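You operate a simulated robot arm through the tools that you are given. There is no shell and no other tool. Be economical: measure what you need, move in short steps, check, and stop when the job is done.

You are at the controls of a simulated robot arm. One attempt, no reset.

## Task
Reject the drum's bearing, fit the puck with the pallet's number, switch CALL on and count down to 0.
Fine: the bearing goes in the red cup; slide the load counter to 0; the pallet stays.

Only the result counts: the job must be done as asked and must still hold three seconds after the hand-in. Knocking over, shifting, dropping, spilling or breaking anything else fails it.

## Robot
A 7-joint arm with a two-finger parallel gripper, fixed in place. Base frame: the origin is at the foot of the arm, x ahead of it, y to its left, z up; the work surface is at about z = 90. Units: cm, degrees, N and s.
With the tool pointing down near the work surface it reaches from about 24 to 68 cm from the base axis. Its first joint turns from -66.0 to 66.0 degrees. Payload 2.4 kg.
The TCP is the grasp point between the finger pads, 3 cm short of the fingertips. In the tool frame z runs along the fingers and y along their closing line. Largest opening 9.4 cm; finger width 2.8, thickness 1; the body of the gripper, 5 by 9.6 cm, starts 5.5 cm behind the TCP.
Orientation is that of the tool frame in the base frame, as a unit quaternion [x, y, z, w]. With the fingers straight down and closing along the base's y, the tool's x points along the base's -x, its y along +y and its z along -z.

## Interface
- The arm moves only by the tool servo_tool. Its argument "rows" is a list that holds one entry, the list of rows, each a list of 7 numbers: the turn, a rotation vector about the base's x, y, z in degrees, then the shift along the base's x, y, z in cm, then the gripper command, from -1 (fully open) to 1 (shut), values between in proportion. In form: [[[ax, ay, az, dx, dy, dz, jaw], ...]]. A call has 1 to 12 rows; each row is the pose to reach, as a shift and turn from the pose commanded when the call began. Rows are played at 5 a second. More than 5 cm and 8.6 degrees between two rows, or a gripper value outside its range, and nothing of the call is played. A pose out of reach is approached as far as the arm can. The call stops where the force on the tool passes 70 N (or 10 N more than at its start, if that is more) or the arm is blocked; 0.2 s more then pass. Each finger travels about 15.3 cm/s and halts on what it meets, pressing with about 43 N; the grip force reading is that of the motor and also rises with nothing between the fingers. The clock runs only during rows and for 0.2 s after the last one: add rows that repeat a pose to give the fingers time. It gives the time, the measured TCP pose, the force on the tool (base axes), the opening and the grip force at its end, in the units of the frame above (readings bear some noise), with the torque about the TCP (base axes, N m) and any sound that the robot's microphone picked up, and new pictures: "show" is both (left out), scene, wrist or none.
- Cameras (640 x 400 px; columns grow to the right, rows downward): "scene" is fixed at [2.19, 45.72, 146.03]; the picture's right is [-0.88, -0.47, 0.00], its down [-0.21, 0.39, -0.90] and it looks along [0.43, -0.79, -0.44] (base axes); focal length 324 px, centre (320, 200). "wrist" rides on the gripper at [7.6, 1.4, -10.3] in the tool frame; the picture's right is [-0.18, 0.98, 0.00], its down [-0.75, -0.14, -0.64] and it looks along [-0.63, -0.12, 0.77] (tool axes); focal length 243 px, centre (320, 200). There is no depth. A picture from a camera that has moved, and an enlarged one, comes with that camera's place and axes in the base frame and with its lens.
- enlarge(camera, box): a new picture of the part [left, top, right, bottom] of that camera's present view, enlarged. The clock stands still meanwhile.
- hand_in(): hands the job in; it is judged then, once.

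Go step by step. Nothing tells you positions but the pictures and the camera data: compare them with the known pose of the tool, close in by small moves and look again before you grip or let go. The budget is 120 turns and 200 pictures, counting those below and the enlarged ones. Unless the task says otherwise, let go and move clear before handing in, and close with one line.

The tools are called after "Request:" as name(argument=value, ...) on one line, values as JSON. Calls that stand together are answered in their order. servo_tool: Moves the arm, as the interface text tells. Its arguments: {"type":"object","properties":{"rows":{"type":"array","items":{"type":"array","items":{"type":"array","items":{"type":"number"}}}},"show":{"type":"string","enum":["both","scene","wrist","none"]}},"required":["rows"]} The other tools are called the same way: enlarge (camera, box) takes an enlarged picture of a part of a camera's view; hand_in () hands the job in.

At the start:

```text
clock: 0.0
eef_pos: [27.04, -19.91, 129.31]
orientation: [0.0, 1.0, 0.001, 0.001]
wrist_force: [0.5, 0.0, -0.3]
ft_torque: [-0.02, 0.03, 0.0]
opening: 9.41
gripper_force: 0.1
```

scene: 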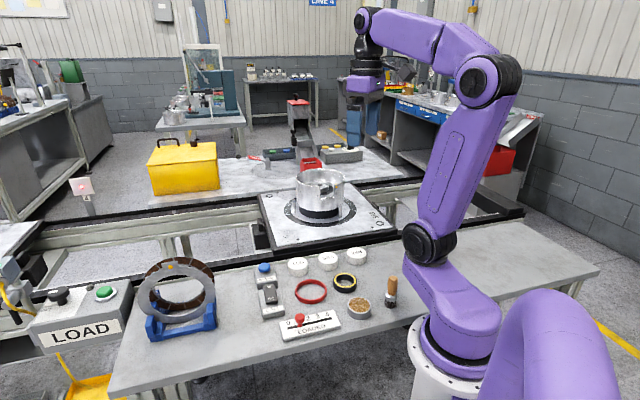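
wrist: 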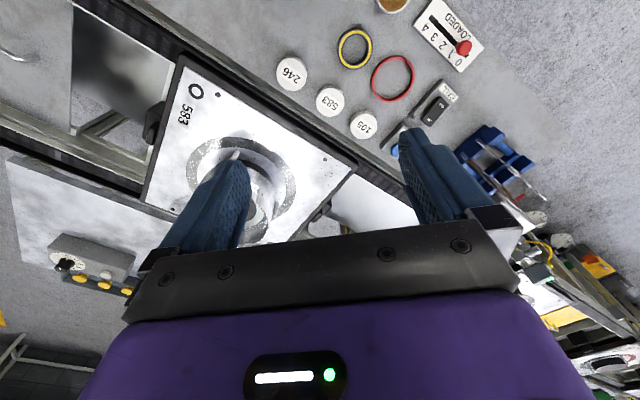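

I see a pallet with a drum/pot, pucks (246, 583, 105), a CALL switch, a counter slider and other items; the pallet's number reads 583. I will enlarge the views to identify everything.

Request:
enlarge(camera="scene", box=[240, 150, 400, 250])

Request:
enlarge(camera="scene", box=[240, 245, 420, 350])

Request:
enlarge(camera="wrist", box=[140, 40, 380, 240])

Request:
enlarge(camera="scene", box=[230, 80, 400, 190])

Request:
enlarge(camera="scene", box=[120, 240, 300, 350])

```text
4.00 times, centred on (320, 200) of scene
camera zoom: at [2.19, 45.72, 146.03], right [-0.88, -0.47, 0.0], down [-0.21, 0.39, -0.9], along [0.43, -0.79, -0.44], focal length 1294 px, centre (320, 200)
```

zoom: 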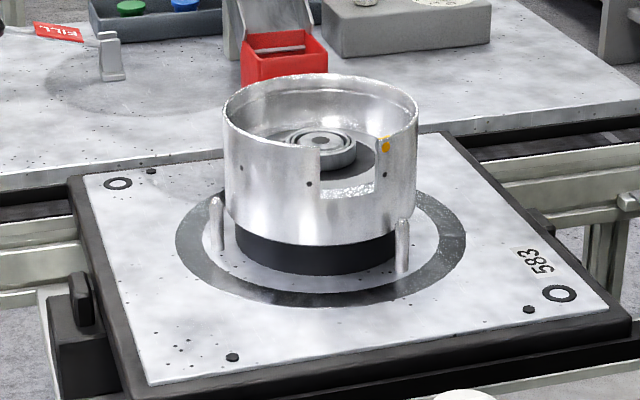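

```text
3.56 times, centred on (330, 298) of scene
camera zoom: at [2.19, 45.72, 146.03], right [-0.88, -0.47, 0.0], down [-0.21, 0.39, -0.9], along [0.43, -0.79, -0.44], focal length 1150 px, centre (284, -147)
```

zoom: 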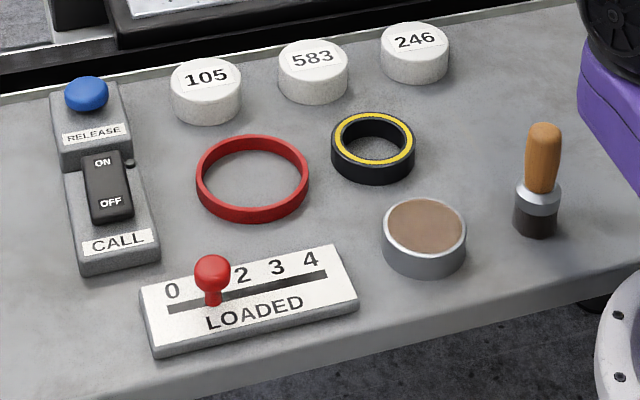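

```text
2.00 times, centred on (260, 140) of wrist
camera zoom: at [19.45, -18.42, 139.66], right [0.18, 0.98, 0.0], down [0.75, -0.14, 0.64], along [0.63, -0.12, -0.77], focal length 485 px, centre (440, 320)
```

zoom: 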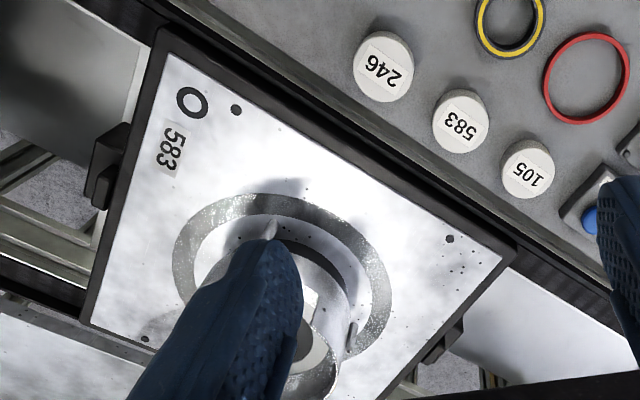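

```text
3.64 times, centred on (315, 135) of scene
camera zoom: at [2.19, 45.72, 146.03], right [-0.88, -0.47, 0.0], down [-0.21, 0.39, -0.9], along [0.43, -0.79, -0.44], focal length 1177 px, centre (338, 436)
```

zoom: 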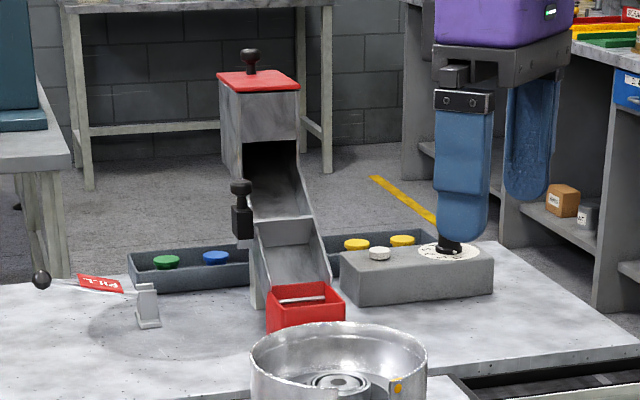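

```text
3.56 times, centred on (210, 295) of scene
camera zoom: at [2.19, 45.72, 146.03], right [-0.88, -0.47, 0.0], down [-0.21, 0.39, -0.9], along [0.43, -0.79, -0.44], focal length 1150 px, centre (711, -138)
```

zoom: 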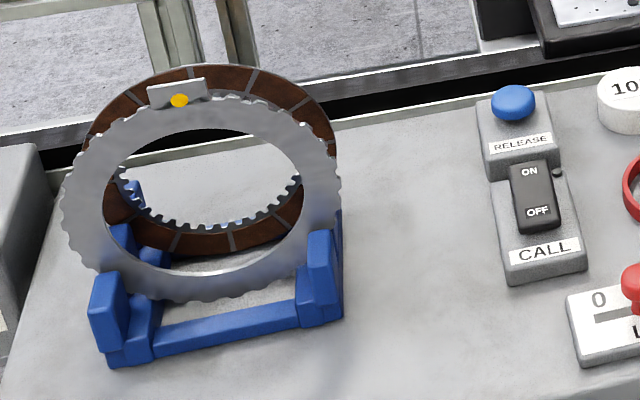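

The pallet reads 583 and a bearing sits inside the drum. I'm unsure where the "red cup" and the puck's seat are, so I will move to look at the drum from above.

Request:
servo_tool(rows=[[[0, 0, 0, 0, -5, 0, -1], [0, 0, 0, 0, -10, 0, -1], [0, 0, 0, 2, -15, 0, -1], [0, 0, 0, 2, -15, 0, -1]]])

Request:
enlarge(camera="wrist", box=[220, 80, 420, 205])

```text
refused: row 3 steps farther than a row can; nothing moved
```

```text
3.20 times, centred on (320, 142) of wrist
camera zoom: at [19.45, -18.42, 139.66], right [0.18, 0.98, 0.0], down [0.75, -0.14, 0.64], along [0.63, -0.12, -0.77], focal length 776 px, centre (320, 384)
```

zoom: 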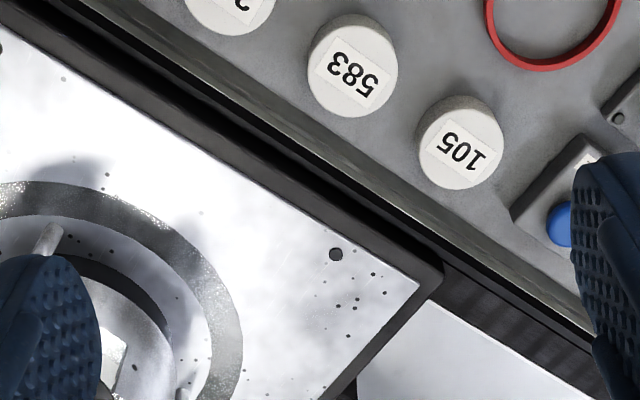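

Row spacing was slightly too large; I'll repeat with finer steps.

Request:
servo_tool(rows=[[[0, 0, 0, 0, -4.5, 0, -1], [0, 0, 0, 0, -9, 0, -1], [0, 0, 0, 0, -13.5, 0, -1], [0, 0, 0, 0, -16, 0, -1], [0, 0, 0, 0, -16, 0, -1]]], show="both")

Request:
enlarge(camera="wrist", box=[220, 80, 420, 205])

```text
clock: 1.2
eef_pos: [27.16, -36.12, 129.14]
orientation: [0.0, 1.0, 0.001, 0.001]
wrist_force: [0.9, 0.3, -0.1]
ft_torque: [0.02, 0.02, 0.0]
opening: 9.39
gripper_force: 0.0
camera wrist: at [19.45, -34.56, 139.62], right [0.18, 0.98, 0.0], down [0.75, -0.14, 0.64], along [0.63, -0.12, -0.77], focal length 243 px, centre (320, 200)
```

scene: 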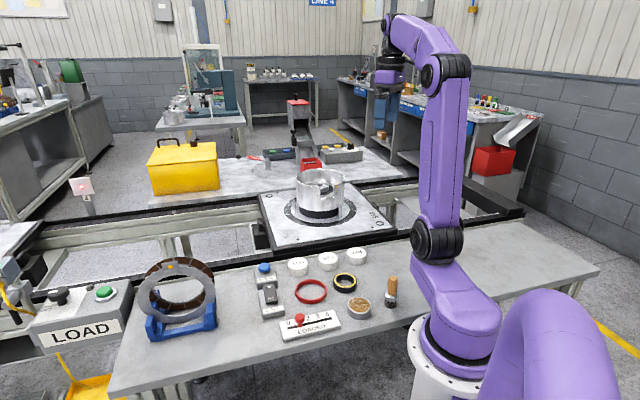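
wrist: 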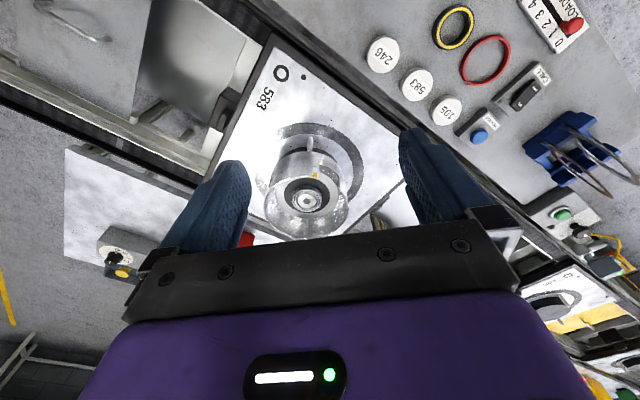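

```text
3.20 times, centred on (320, 142) of wrist
camera zoom: at [19.45, -34.56, 139.62], right [0.18, 0.98, 0.0], down [0.75, -0.14, 0.64], along [0.63, -0.12, -0.77], focal length 776 px, centre (320, 384)
```

zoom: 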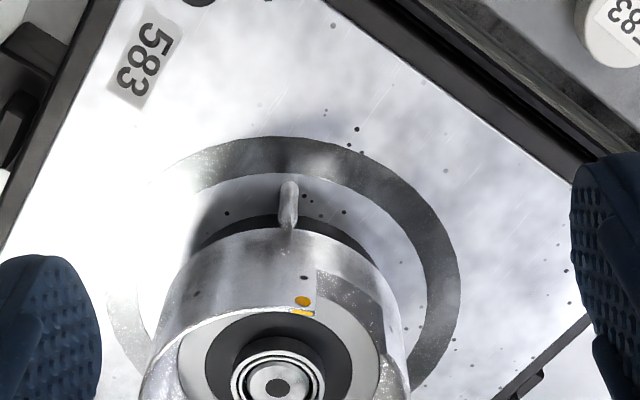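

The bearing sits on a hub in the drum. Now I'll view the rings and pucks on the bench from closer.

Request:
servo_tool(rows=[[[0, 0, 0, 0, 4.5, -1, -1], [0, 0, 0, 0, 9, -2, -1], [0, 0, 0, 0, 13.5, -4, -1], [0, 0, 0, 0, 18, -6, -1], [0, 0, 0, 0, 22, -8, -1], [0, 0, 0, 0, 24, -12, -1], [0, 0, 0, 0, 24, -12, -1]]], show="wrist")

Request:
enlarge(camera="wrist", box=[220, 0, 420, 125])

```text
clock: 2.8
eef_pos: [27.04, -12.12, 117.51]
orientation: [-0.001, 1.0, 0.0, -0.001]
wrist_force: [0.1, -0.1, -0.1]
ft_torque: [0.01, 0.03, 0.0]
opening: 9.41
gripper_force: 0.1
camera wrist: at [19.45, -10.54, 127.79], right [0.18, 0.98, 0.0], down [0.75, -0.14, 0.64], along [0.63, -0.12, -0.77], focal length 243 px, centre (320, 200)
```

wrist: 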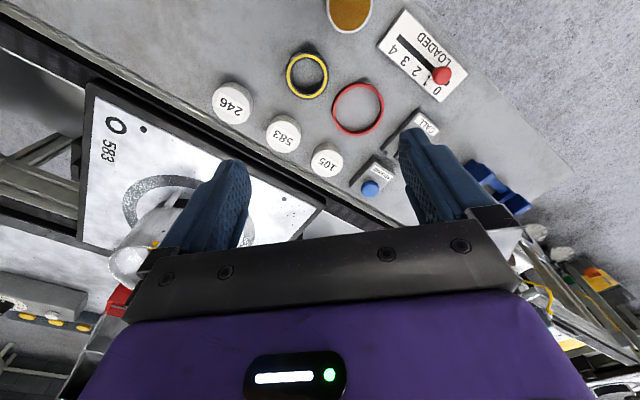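

```text
3.20 times, centred on (320, 62) of wrist
camera zoom: at [19.45, -10.54, 127.79], right [0.18, 0.98, 0.0], down [0.75, -0.14, 0.64], along [0.63, -0.12, -0.77], focal length 776 px, centre (320, 640)
```

zoom: 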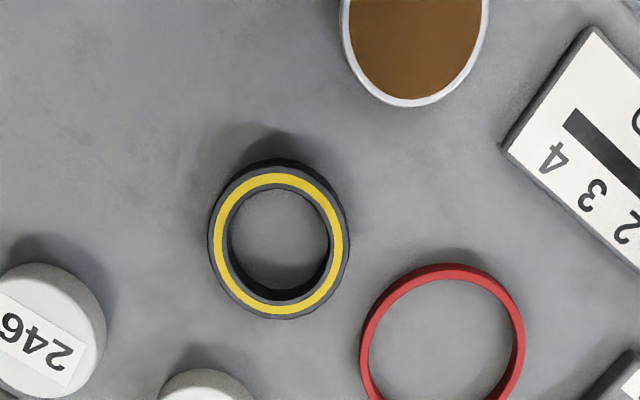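

The red ring (~6.3 cm inner) would take the ~5.9 cm bearing, and the red box on the far table is out of reach. I'll look into the drum from closer up before deciding.

Request:
servo_tool(rows=[[[0, 0, 0, 1, -4, 2, -1], [0, 0, 0, 2, -8, 4, -1], [0, 0, 0, 4, -12, 6, -1], [0, 0, 0, 6, -16, 7, -1], [0, 0, 0, 8, -20, 7, -1], [0, 0, 0, 10, -24, 7, -1], [0, 0, 0, 13, -28, 7, -1], [0, 0, 0, 13, -28, 7, -1]]], show="wrist")

Request:
enlarge(camera="wrist", box=[240, 90, 400, 220])

```text
clock: 4.6
eef_pos: [39.89, -40.11, 124.61]
orientation: [0.0, 1.0, 0.001, -0.001]
wrist_force: [0.7, 0.1, -0.7]
ft_torque: [-0.01, -0.01, 0.01]
opening: 9.39
gripper_force: 0.0
camera wrist: at [32.42, -38.61, 134.91], right [0.18, 0.98, 0.0], down [0.75, -0.14, 0.64], along [0.63, -0.12, -0.77], focal length 243 px, centre (320, 200)
```

wrist: 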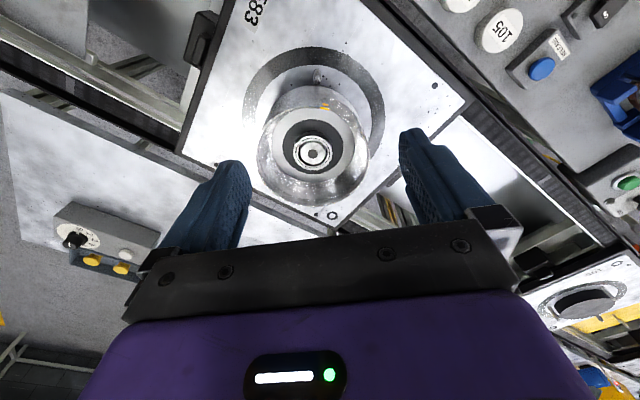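

```text
3.08 times, centred on (320, 155) of wrist
camera zoom: at [32.42, -38.61, 134.91], right [0.18, 0.98, 0.0], down [0.75, -0.14, 0.64], along [0.63, -0.12, -0.77], focal length 746 px, centre (320, 338)
```

zoom: 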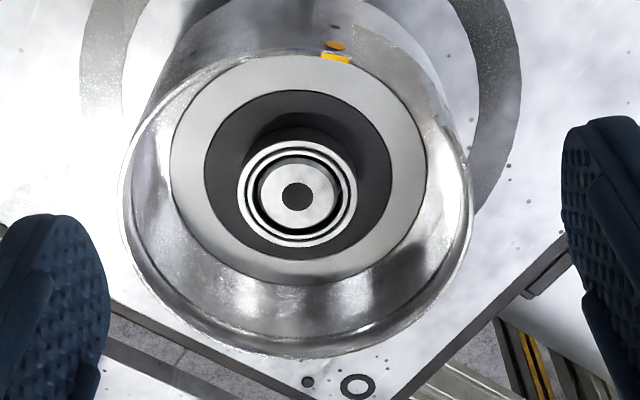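

The bearing's top is at about (50.2, -43.1, 102), drum rim about z 104.5. I'll move above it with part-open fingers and check alignment.

Request:
servo_tool(rows=[[[0, 0, 0, 4, -1.0, 0, -0.8], [0, 0, 0, 8, -2, -1, -0.6], [0, 0, 0, 10.3, -3, -4, -0.55], [0, 0, 0, 10.3, -3, -8, -0.55], [0, 0, 0, 10.3, -3, -12, -0.55], [0, 0, 0, 10.3, -3, -14, -0.55], [0, 0, 0, 10.3, -3, -14, -0.55]]])

Request:
enlarge(camera="wrist", box=[220, 100, 420, 240])

Request:
enlarge(camera="scene", box=[270, 130, 370, 230])

```text
clock: 6.2
eef_pos: [50.43, -43.16, 110.32]
orientation: [0.001, 1.0, -0.001, 0.0]
wrist_force: [0.3, -0.5, 0.1]
ft_torque: [-0.02, 0.01, -0.01]
opening: 7.27
gripper_force: 0.0
out of reach, approached as far as the arm can: row 1, 2, 3, 4, 5
camera wrist: at [42.75, -41.66, 120.67], right [0.18, 0.98, 0.0], down [0.75, -0.14, 0.64], along [0.63, -0.12, -0.77], focal length 243 px, centre (320, 200)
```

scene: 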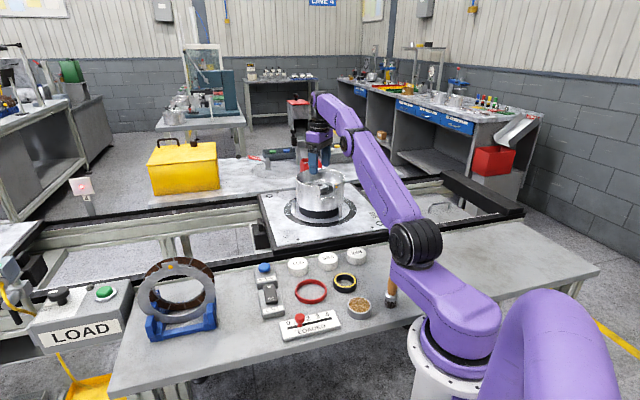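
wrist: 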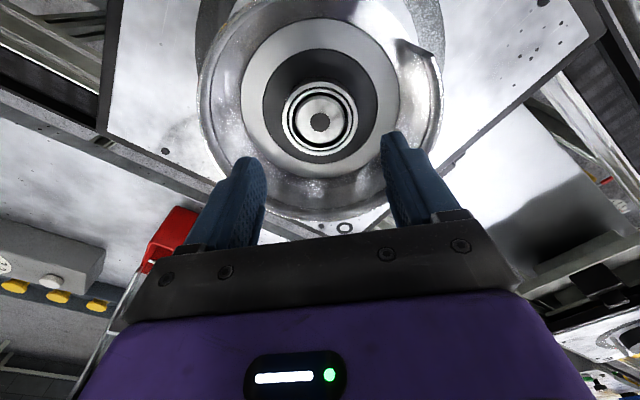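

```text
2.86 times, centred on (320, 170) of wrist
camera zoom: at [42.75, -41.66, 120.67], right [0.18, 0.98, 0.0], down [0.75, -0.14, 0.64], along [0.63, -0.12, -0.77], focal length 693 px, centre (320, 286)
```

zoom: 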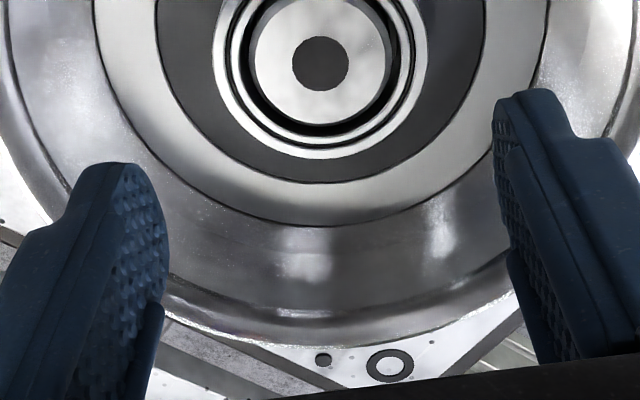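

```text
4.00 times, centred on (320, 180) of scene
camera zoom: at [2.19, 45.72, 146.03], right [-0.88, -0.47, 0.0], down [-0.21, 0.39, -0.9], along [0.43, -0.79, -0.44], focal length 1294 px, centre (320, 280)
```

zoom: 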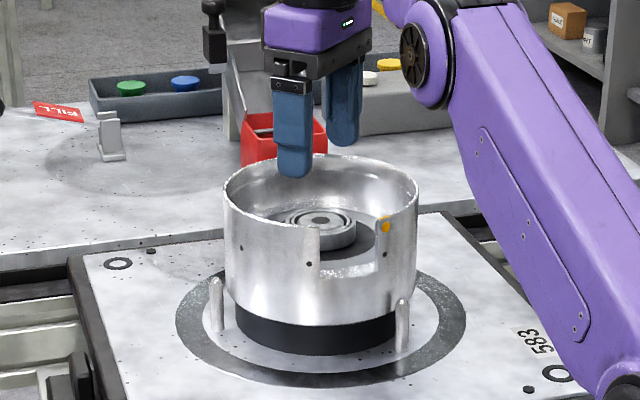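

Bearing centre confirmed at (50.0, -43.05). I'll descend to bring the tips beside the bearing, leaving room over the floor.

Request:
servo_tool(rows=[[[0, 0, 0, -0.35, 0.1, -2, -0.49], [0, 0, 0, -0.35, 0.1, -4, -0.49], [0, 0, 0, -0.35, 0.1, -5.5, -0.49], [0, 0, 0, -0.35, 0.1, -6.6, -0.49], [0, 0, 0, -0.35, 0.1, -6.6, -0.49]]])

Request:
enlarge(camera="scene", box=[290, 150, 350, 210])

Request:
enlarge(camera="wrist", box=[220, 80, 420, 240])

```text
clock: 7.4
eef_pos: [49.95, -42.8, 103.71]
orientation: [0.0, 1.0, 0.001, 0.0]
wrist_force: [0.4, -0.3, 0.8]
ft_torque: [0.04, 0.01, 0.01]
opening: 7.02
gripper_force: 0.1
camera wrist: at [42.38, -41.4, 114.08], right [0.18, 0.98, 0.0], down [0.75, -0.14, 0.64], along [0.63, -0.12, -0.77], focal length 243 px, centre (320, 200)
```

scene: 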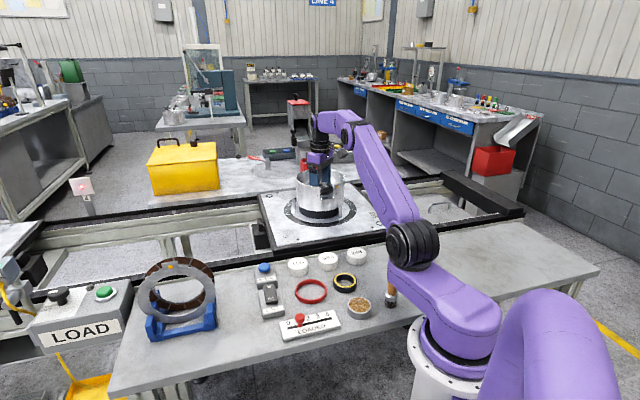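
wrist: 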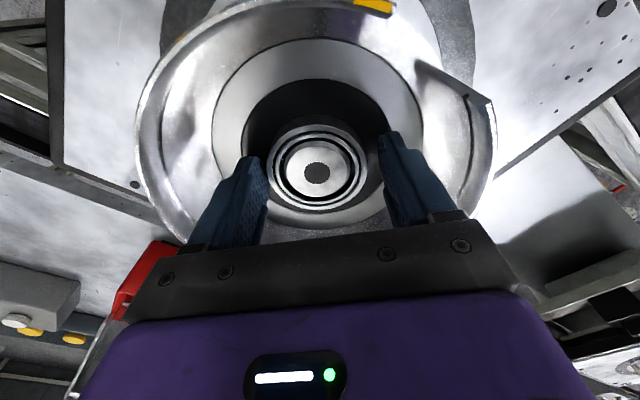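

```text
6.67 times, centred on (320, 180) of scene
camera zoom: at [2.19, 45.72, 146.03], right [-0.88, -0.47, 0.0], down [-0.21, 0.39, -0.9], along [0.43, -0.79, -0.44], focal length 2157 px, centre (320, 333)
```

zoom: 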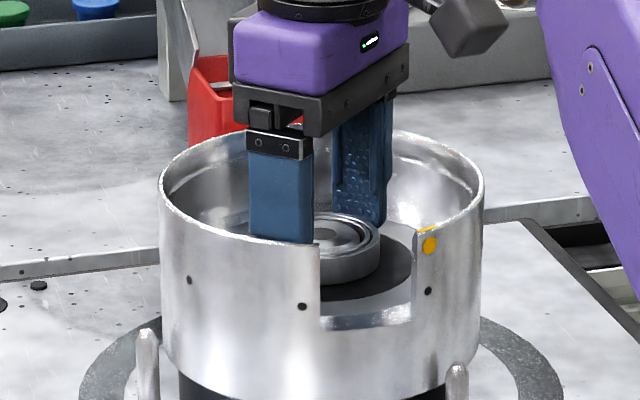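

```text
2.50 times, centred on (320, 160) of wrist
camera zoom: at [42.38, -41.4, 114.08], right [0.18, 0.98, 0.0], down [0.75, -0.14, 0.64], along [0.63, -0.12, -0.77], focal length 606 px, centre (320, 300)
```

zoom: 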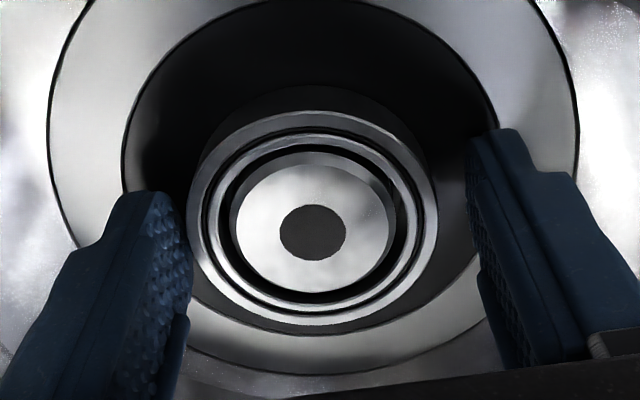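

The bearing is centred between the fingers. I'll lower slightly, then close.

Request:
servo_tool(rows=[[[0, 0, 0, 0.1, -0.1, -0.4, -0.49], [0, 0, 0, 0.1, -0.1, -0.8, -0.49], [0, 0, 0, 0.1, -0.1, -0.8, -0.2], [0, 0, 0, 0.1, -0.1, -0.8, 0.0], [0, 0, 0, 0.1, -0.1, -0.8, 0.0], [0, 0, 0, 0.1, -0.1, -0.8, 0.0]]])

Request:
enlarge(camera="scene", box=[290, 150, 350, 210])

```text
clock: 8.8
eef_pos: [50.1, -42.82, 103.57]
orientation: [0.0, 1.0, -0.002, 0.003]
wrist_force: [-2.5, 8.5, 44.2]
ft_torque: [1.96, 0.67, -0.18]
opening: 6.22
gripper_force: 13.5
camera wrist: at [42.51, -41.27, 113.74], right [0.18, 0.98, 0.0], down [0.75, -0.14, 0.65], along [0.64, -0.12, -0.76], focal length 243 px, centre (320, 200)
```

scene: 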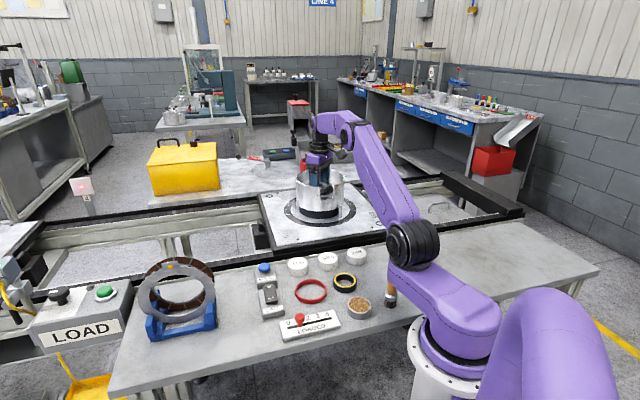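
wrist: 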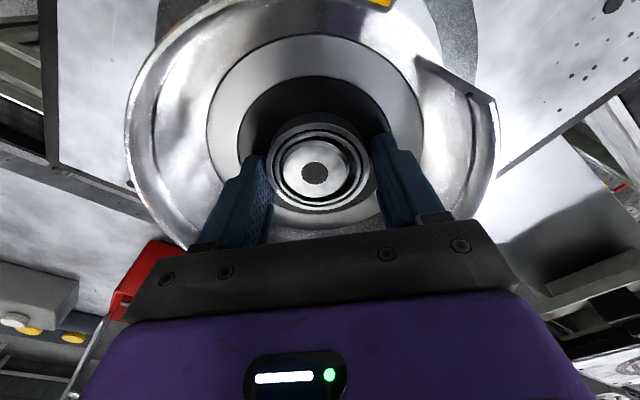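

```text
6.67 times, centred on (320, 180) of scene
camera zoom: at [2.11, 45.81, 146.01], right [-0.88, -0.47, 0.0], down [-0.21, 0.39, -0.9], along [0.43, -0.79, -0.44], focal length 2157 px, centre (320, 333)
```

zoom: 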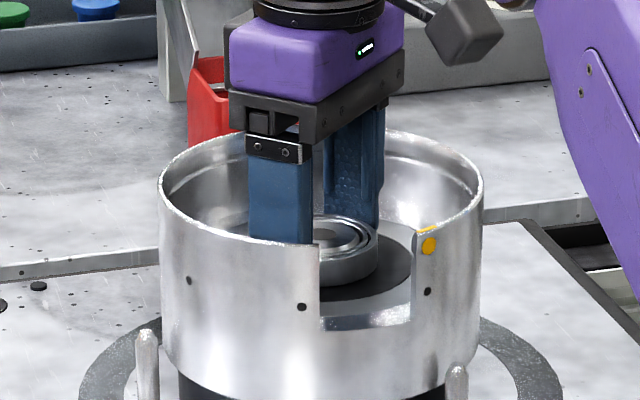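

The left finger landed on the light ring's edge (off by a few mm in y). I'll lift a little, open slightly, shift -y and recheck.

Request:
servo_tool(rows=[[[0, 0, 0, 0, 0, 0.8, -0.42], [0, 0, 0, 0, -0.25, 1.2, -0.42], [0, 0, 0, 0, -0.25, 1.2, -0.42]]])

Request:
enlarge(camera="wrist", box=[220, 80, 420, 240])

Request:
enlarge(camera="scene", box=[290, 150, 350, 210])

```text
clock: 9.6
eef_pos: [50.0, -43.2, 104.15]
orientation: [0.001, 1.0, 0.0, -0.001]
wrist_force: [0.4, 0.4, 0.2]
ft_torque: [0.01, 0.0, -0.01]
opening: 6.67
gripper_force: 0.1
camera wrist: at [42.47, -41.68, 114.41], right [0.18, 0.98, 0.0], down [0.75, -0.14, 0.64], along [0.63, -0.12, -0.77], focal length 243 px, centre (320, 200)
```

scene: 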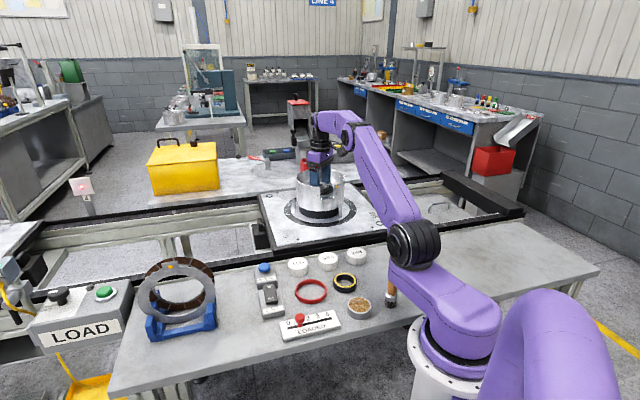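
wrist: 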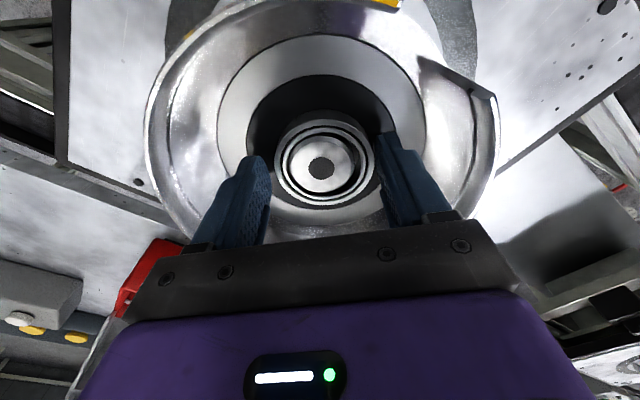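

```text
2.50 times, centred on (320, 160) of wrist
camera zoom: at [42.47, -41.68, 114.41], right [0.18, 0.98, 0.0], down [0.75, -0.14, 0.64], along [0.63, -0.12, -0.77], focal length 606 px, centre (320, 300)
```

zoom: 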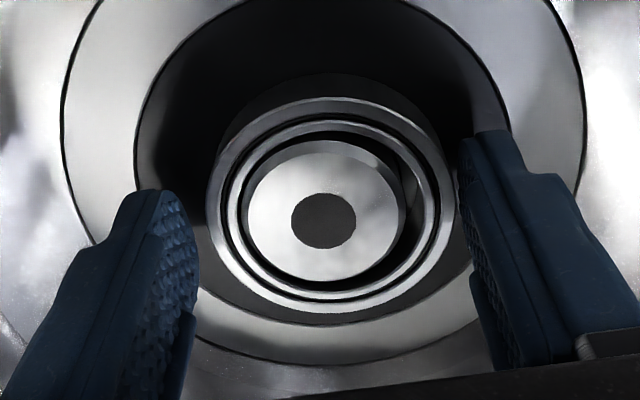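

```text
6.67 times, centred on (320, 180) of scene
camera zoom: at [2.19, 45.72, 146.03], right [-0.88, -0.47, 0.0], down [-0.21, 0.39, -0.9], along [0.43, -0.79, -0.44], focal length 2157 px, centre (320, 333)
```

zoom: 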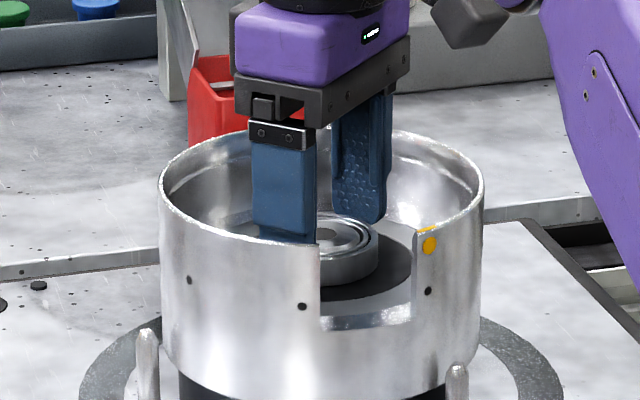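

Now lower again with the narrower opening and close if unobstructed.

Request:
servo_tool(rows=[[[0, 0, 0, 0.1, 0.08, -0.4, -0.42], [0, 0, 0, 0.1, 0.08, -0.8, -0.42], [0, 0, 0, 0.1, 0.08, -1.2, -0.42], [0, 0, 0, 0.1, 0.08, -1.2, -0.42]]], show="wrist")

Request:
enlarge(camera="wrist", box=[220, 80, 420, 240])

```text
clock: 10.6
eef_pos: [50.2, -43.14, 103.42]
orientation: [0.0, 1.0, -0.003, 0.003]
wrist_force: [-9.2, 2.8, 47.2]
ft_torque: [1.89, 0.87, 0.55]
opening: 6.84
gripper_force: 1.6
camera wrist: at [42.57, -41.6, 113.74], right [0.18, 0.98, 0.0], down [0.75, -0.14, 0.65], along [0.64, -0.12, -0.76], focal length 243 px, centre (320, 200)
```

wrist: 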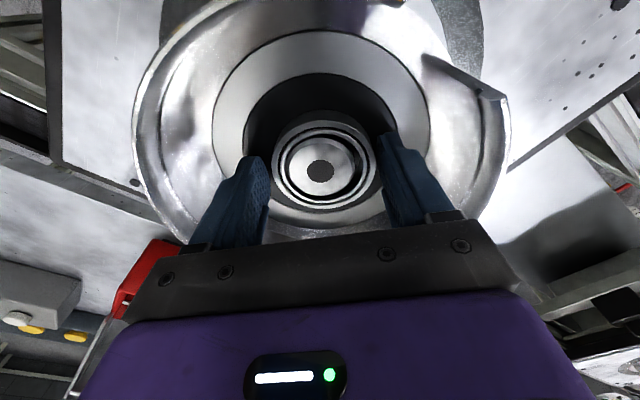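

```text
2.50 times, centred on (320, 160) of wrist
camera zoom: at [42.57, -41.6, 113.74], right [0.18, 0.98, 0.0], down [0.75, -0.14, 0.65], along [0.64, -0.12, -0.76], focal length 606 px, centre (320, 300)
```

zoom: 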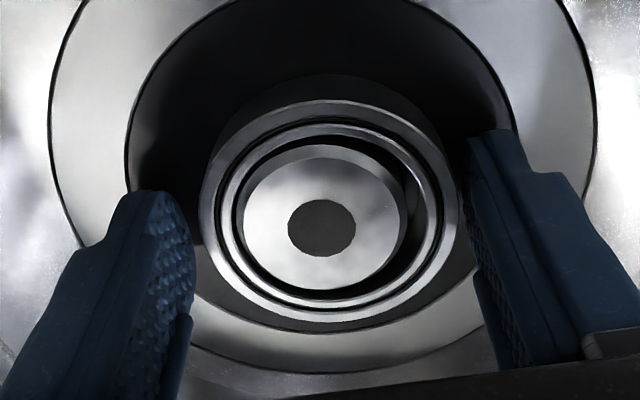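

Contact at z≈103.45 is evidently the floor, so I'll rise to just above it and close on the bearing.

Request:
servo_tool(rows=[[[0, 0, 0, 0, 0, 0.7, -0.42], [0, 0, 0, 0, 0, 0.7, -0.1], [0, 0, 0, 0, 0, 0.7, 0.2], [0, 0, 0, 0, 0, 0.7, 0.2], [0, 0, 0, 0, 0, 0.7, 0.2]]])

Request:
enlarge(camera="scene", box=[290, 150, 350, 210])

```text
clock: 11.8
eef_pos: [50.29, -42.99, 103.59]
orientation: [0.0, 1.0, 0.0, -0.001]
wrist_force: [-0.5, 0.6, -0.4]
ft_torque: [0.01, 0.0, -0.01]
opening: 5.91
gripper_force: 42.7
camera wrist: at [42.67, -41.59, 113.96], right [0.18, 0.98, 0.0], down [0.75, -0.14, 0.64], along [0.63, -0.12, -0.77], focal length 243 px, centre (320, 200)
```

scene: 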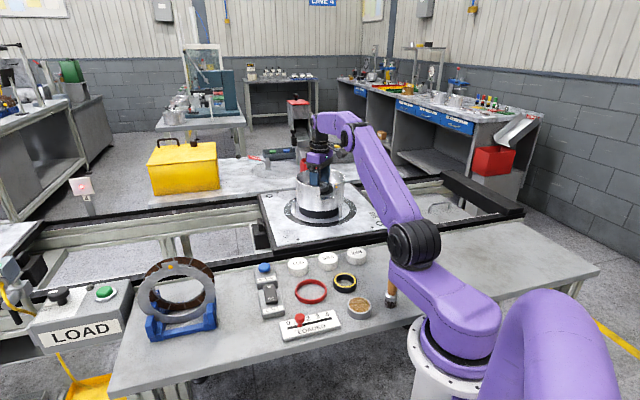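
wrist: 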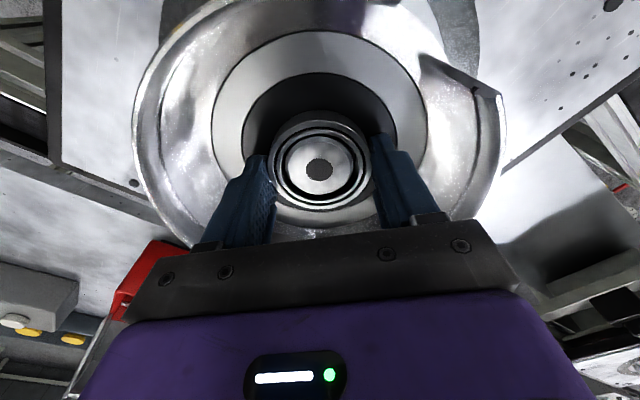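

```text
6.67 times, centred on (320, 180) of scene
camera zoom: at [2.19, 45.72, 146.03], right [-0.88, -0.47, 0.0], down [-0.21, 0.39, -0.9], along [0.43, -0.79, -0.44], focal length 2157 px, centre (320, 333)
```

zoom: 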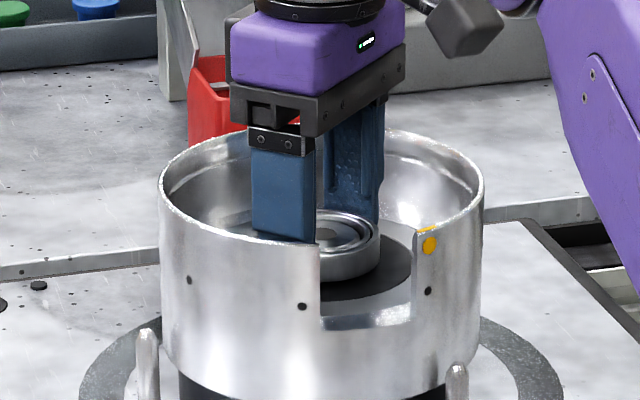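

Gripped at 5.91 cm. Now lift slowly and watch whether only the bearing comes.

Request:
servo_tool(rows=[[[0, 0, 0, 0, 0, 0.5, 0.2], [0, 0, 0, 0, 0, 1, 0.2], [0, 0, 0, 0, 0, 2, 0.2], [0, 0, 0, 0, 0, 3.5, 0.2], [0, 0, 0, 0, 0, 5, 0.2], [0, 0, 0, 0, 0, 5, 0.2]]])

Request:
enlarge(camera="scene", box=[280, 130, 360, 210])

```text
clock: 13.2
eef_pos: [50.45, -42.99, 108.78]
orientation: [0.0, 1.0, 0.0, 0.0]
wrist_force: [-0.1, 0.4, -1.7]
ft_torque: [-0.03, 0.03, 0.02]
opening: 5.91
gripper_force: 42.9
camera wrist: at [42.7, -41.6, 119.11], right [0.18, 0.98, 0.0], down [0.75, -0.14, 0.64], along [0.63, -0.12, -0.77], focal length 243 px, centre (320, 200)
```

scene: 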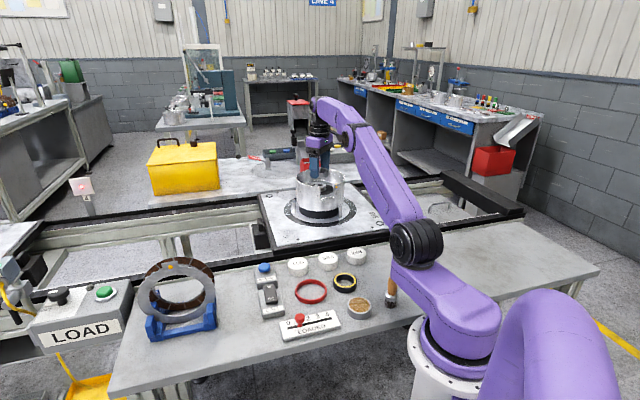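
wrist: 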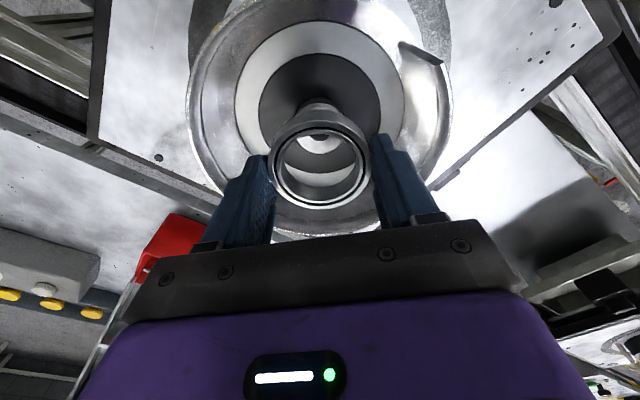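

```text
5.00 times, centred on (320, 170) of scene
camera zoom: at [2.19, 45.72, 146.03], right [-0.88, -0.47, 0.0], down [-0.21, 0.39, -0.9], along [0.43, -0.79, -0.44], focal length 1618 px, centre (320, 350)
```

zoom: 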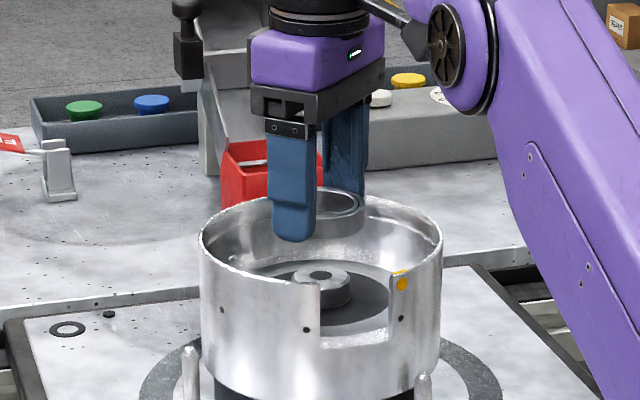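

The bearing is a ring that came off a post in the drum. I'll carry it over the red ring at about (33, -7.4).

Request:
servo_tool(rows=[[[0, 0, 0, 0, 0, 4, 0.2], [0, 0, 0, -2, 4, 5, 0.2], [0, 0, 0, -4, 8, 5, 0.2], [0, 0, 0, -6, 12, 5, 0.2], [0, 0, 0, -8, 16, 5, 0.2], [0, 0, 0, -10, 20, 5, 0.2], [0, 0, 0, -12, 24, 5, 0.2], [0, 0, 0, -14, 28, 5, 0.2], [0, 0, 0, -16, 32, 4, 0.2], [0, 0, 0, -17.2, 35.6, 2, 0.2], [0, 0, 0, -17.2, 35.6, 0, 0.2], [0, 0, 0, -17.2, 35.6, 0, 0.2]]])

Request:
enlarge(camera="wrist", box=[240, 20, 400, 145])

Request:
enlarge(camera="scene", box=[260, 220, 360, 310])

```text
clock: 15.8
eef_pos: [33.03, -7.55, 108.77]
orientation: [0.0, 1.0, 0.0, 0.0]
wrist_force: [-0.2, -0.6, -0.9]
ft_torque: [0.04, 0.02, -0.01]
opening: 5.93
gripper_force: 43.1
out of reach, approached as far as the arm can: row 1
camera wrist: at [25.45, -6.14, 118.97], right [0.18, 0.98, 0.0], down [0.75, -0.14, 0.64], along [0.63, -0.12, -0.77], focal length 243 px, centre (320, 200)
```

scene: 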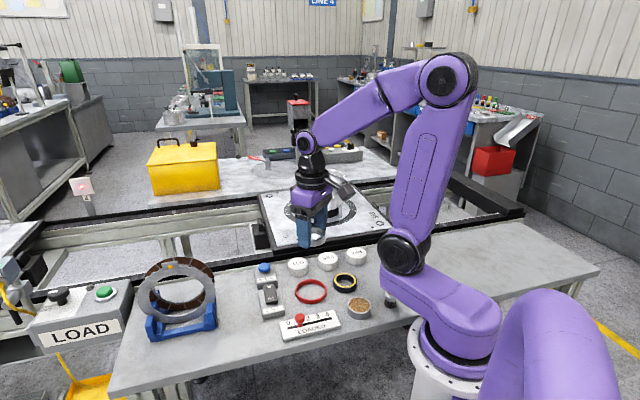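
wrist: 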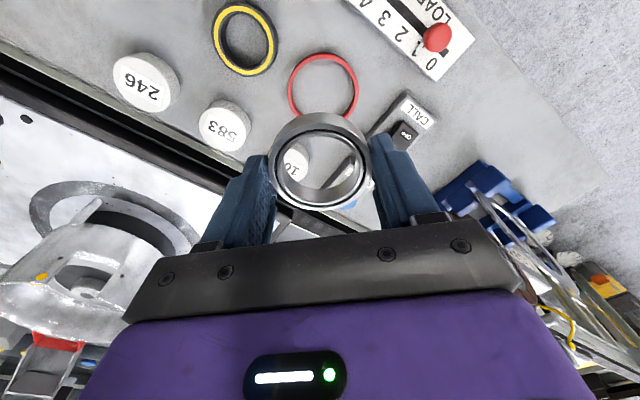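

```text
3.20 times, centred on (320, 82) of wrist
camera zoom: at [25.45, -6.14, 118.97], right [0.18, 0.98, 0.0], down [0.75, -0.14, 0.64], along [0.63, -0.12, -0.77], focal length 776 px, centre (320, 576)
```

zoom: 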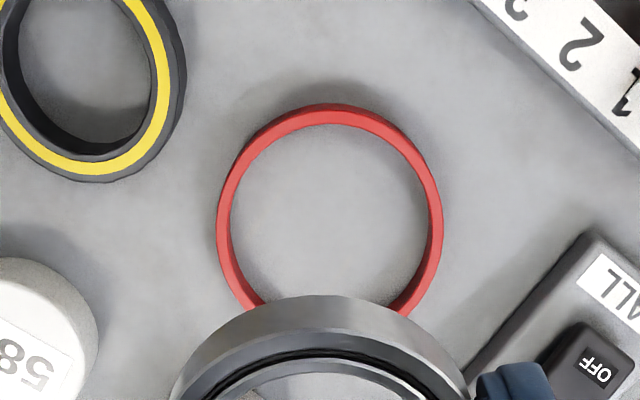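

```text
4.44 times, centred on (310, 265) of scene
camera zoom: at [2.19, 45.72, 146.03], right [-0.88, -0.47, 0.0], down [-0.21, 0.39, -0.9], along [0.43, -0.79, -0.44], focal length 1438 px, centre (364, -89)
```

zoom: 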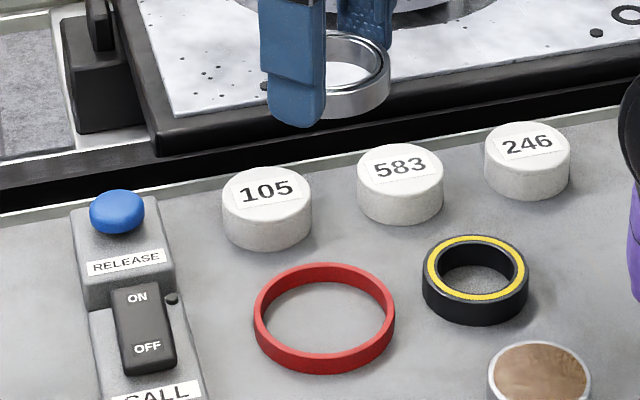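

The red dish is about 6.8 cm inside, centred near (33.2, -7.4). I'll shift +x 4 cm for an unobstructed view to refine the centre.

Request:
servo_tool(rows=[[[0, 0, 0, 2.5, 0, 0, 0.2], [0, 0, 0, 4, 0, 0, 0.2], [0, 0, 0, 4, 0, 0, 0.2], [0, 0, 0, 4, 0, 0, 0.2]]], show="none")

Request:
enlarge(camera="wrist", box=[260, 0, 420, 100])

```text
clock: 16.8
eef_pos: [37.06, -7.69, 108.64]
orientation: [0.0, 1.0, 0.0, 0.0]
wrist_force: [-0.4, 0.5, -1.2]
ft_torque: [-0.01, 0.0, -0.01]
opening: 5.92
gripper_force: 42.9
```

```text
4.00 times, centred on (340, 50) of wrist
camera zoom: at [29.47, -6.12, 118.97], right [0.18, 0.98, 0.0], down [0.75, -0.14, 0.64], along [0.63, -0.12, -0.77], focal length 970 px, centre (240, 800)
```

zoom: 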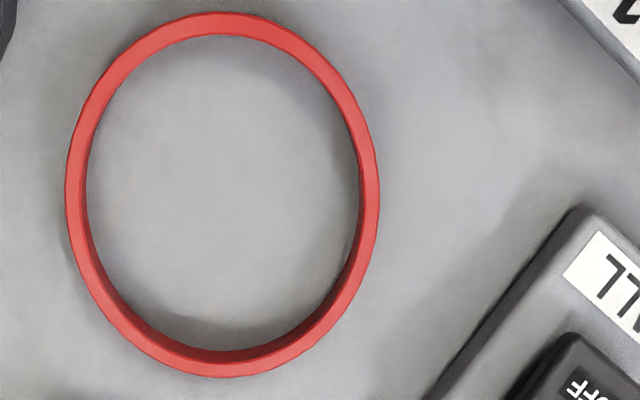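

Dish centre is (33.4, -7.36), inner about 6.9 cm. I'll move over it and descend most of the way, then check.

Request:
servo_tool(rows=[[[0, 0, 0, -2, 0.25, 0, 0.2], [0, 0, 0, -3.6, 0.25, -2, 0.2], [0, 0, 0, -3.6, 0.25, -6, 0.2], [0, 0, 0, -3.6, 0.25, -10, 0.2], [0, 0, 0, -3.6, 0.25, -12.5, 0.2], [0, 0, 0, -3.6, 0.25, -12.5, 0.2]]])

Request:
enlarge(camera="scene", box=[270, 240, 350, 320])

Request:
enlarge(camera="wrist", box=[240, 80, 400, 220])

```text
clock: 18.2
eef_pos: [33.65, -7.15, 96.06]
orientation: [0.0, 1.0, 0.0, -0.001]
wrist_force: [0.0, 0.2, -1.3]
ft_torque: [0.01, 0.04, -0.01]
opening: 5.92
gripper_force: 42.8
camera wrist: at [25.95, -5.66, 106.35], right [0.18, 0.98, 0.0], down [0.75, -0.14, 0.64], along [0.63, -0.12, -0.77], focal length 243 px, centre (320, 200)
```

scene: 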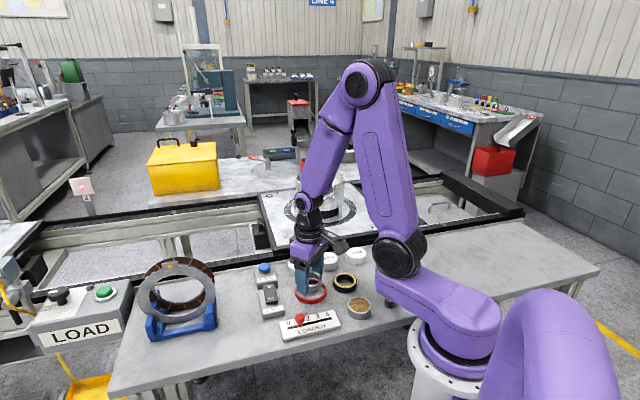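
wrist: 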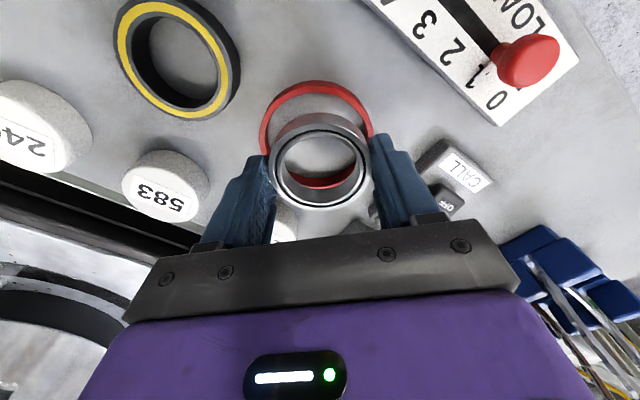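

```text
5.00 times, centred on (310, 280) of scene
camera zoom: at [2.19, 45.72, 146.03], right [-0.88, -0.47, 0.0], down [-0.21, 0.39, -0.9], along [0.43, -0.79, -0.44], focal length 1618 px, centre (370, -200)
```

zoom: 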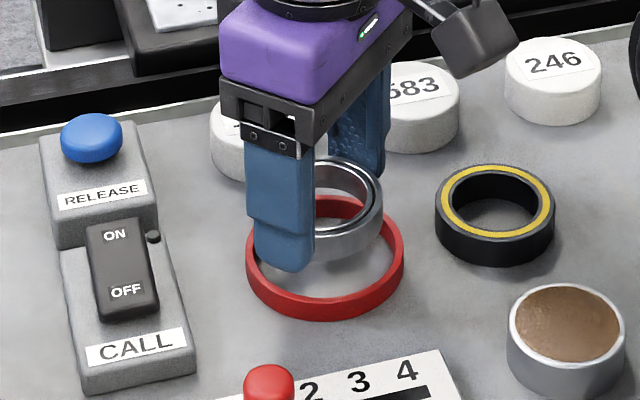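

```text
2.86 times, centred on (320, 150) of wrist
camera zoom: at [25.95, -5.66, 106.35], right [0.18, 0.98, 0.0], down [0.75, -0.14, 0.64], along [0.63, -0.12, -0.77], focal length 693 px, centre (320, 343)
```

zoom: 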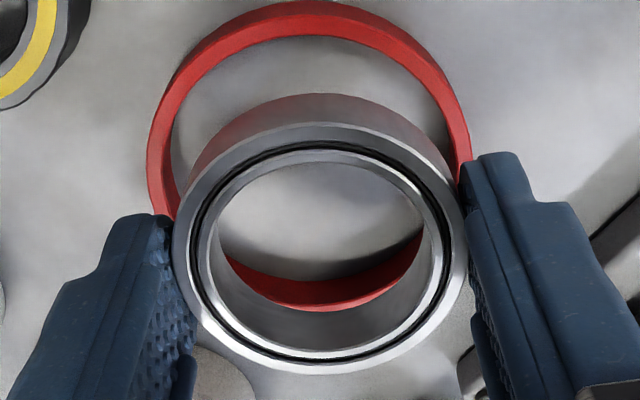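

The bearing is nearly centred; a shift of (-0.1, -0.22) is needed. The fingers would hit the dish rim, so I'll lower until the tips are just above the rim.

Request:
servo_tool(rows=[[[0, 0, 0, -0.1, -0.22, -0.5, 0.2], [0, 0, 0, -0.1, -0.22, -1.0, 0.2], [0, 0, 0, -0.1, -0.22, -1.5, 0.2], [0, 0, 0, -0.1, -0.22, -1.5, 0.2]]])

Request:
enlarge(camera="scene", box=[280, 255, 340, 315])

Request:
enlarge(camera="wrist", box=[240, 80, 400, 220])

```text
clock: 19.2
eef_pos: [33.15, -7.54, 94.62]
orientation: [0.0, 1.0, -0.001, -0.001]
wrist_force: [0.2, 0.6, -0.3]
ft_torque: [0.02, -0.01, 0.01]
opening: 5.9
gripper_force: 42.8
camera wrist: at [25.71, -5.96, 104.86], right [0.18, 0.98, 0.0], down [0.75, -0.14, 0.64], along [0.63, -0.12, -0.77], focal length 243 px, centre (320, 200)
```

scene: 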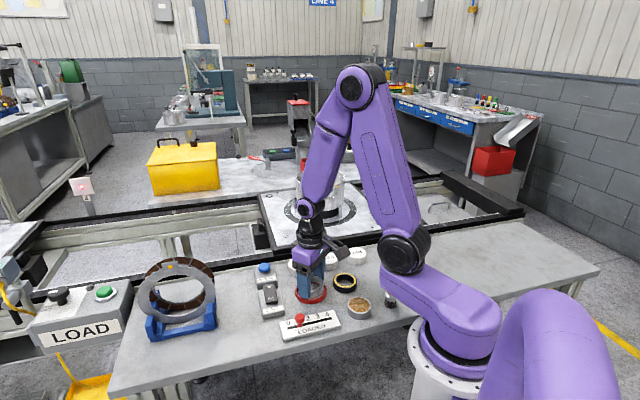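
wrist: 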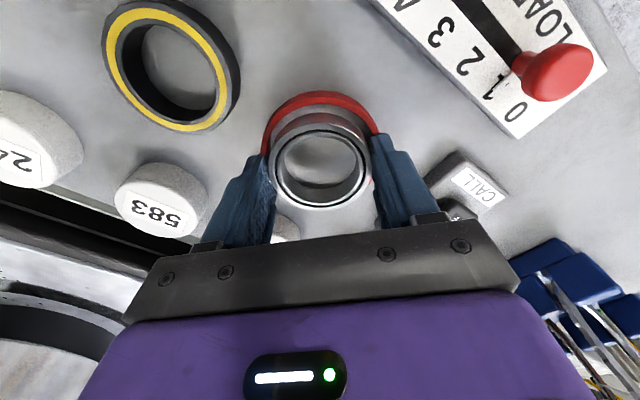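

```text
6.67 times, centred on (310, 285) of scene
camera zoom: at [2.19, 45.72, 146.03], right [-0.88, -0.47, 0.0], down [-0.21, 0.39, -0.9], along [0.43, -0.79, -0.44], focal length 2157 px, centre (387, -367)
```

zoom: 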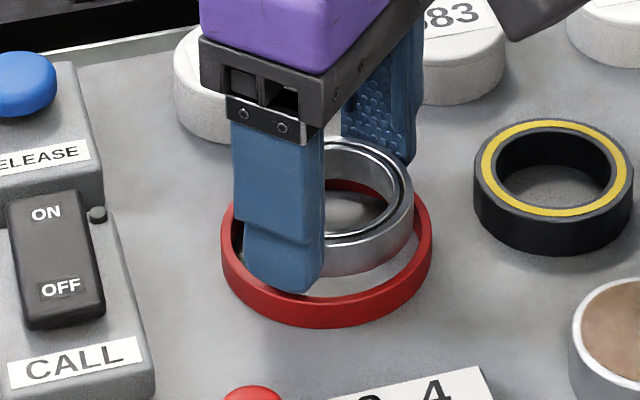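

```text
2.86 times, centred on (320, 150) of wrist
camera zoom: at [25.71, -5.96, 104.86], right [0.18, 0.98, 0.0], down [0.75, -0.14, 0.64], along [0.63, -0.12, -0.77], focal length 693 px, centre (320, 343)
```

zoom: 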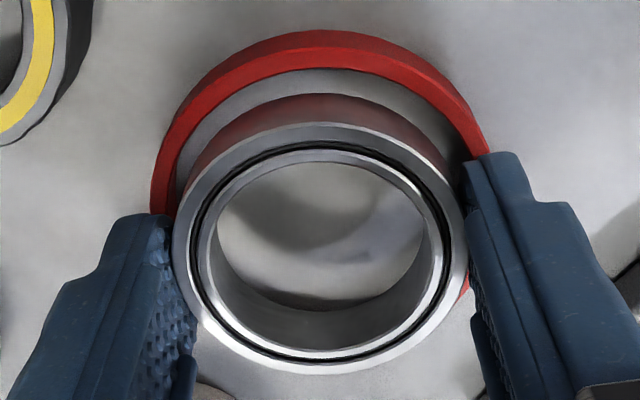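

Nearly perfect; shift +0.15 in x, lower 0.3, then release gently.

Request:
servo_tool(rows=[[[0, 0, 0, 0.15, -0.03, -0.3, 0.2], [0, 0, 0, 0.15, -0.03, -0.3, 0.2]]], show="none")

Request:
enlarge(camera="scene", box=[280, 255, 340, 315])

```text
clock: 19.8
eef_pos: [33.63, -7.56, 94.34]
orientation: [0.0, 1.0, 0.0, 0.0]
wrist_force: [-0.2, 0.4, -1.0]
ft_torque: [0.01, 0.01, 0.01]
opening: 5.91
gripper_force: 43.1
```

```text
6.67 times, centred on (310, 285) of scene
camera zoom: at [2.19, 45.72, 146.03], right [-0.88, -0.47, 0.0], down [-0.21, 0.39, -0.9], along [0.43, -0.79, -0.44], focal length 2157 px, centre (387, -367)
```

zoom: 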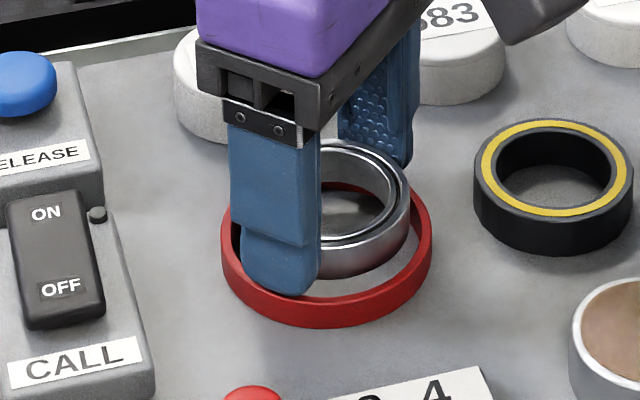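

I'll lower another 0.3 cm watching the force, then open slowly.

Request:
servo_tool(rows=[[[0, 0, 0, 0, 0, -0.3, 0.2], [0, 0, 0, 0, 0, -0.3, 0.2]]], show="none")

```text
clock: 20.6
eef_pos: [33.56, -7.49, 94.21]
orientation: [0.0, 1.0, 0.0, 0.0]
wrist_force: [-4.7, 0.6, 17.8]
ft_torque: [0.42, 0.28, -0.02]
opening: 5.92
gripper_force: 43.5
stopped in row 2: the force on the tool passed its limit at 72 N (the readings are from after the stop); the commanded pose is now the measured one
```

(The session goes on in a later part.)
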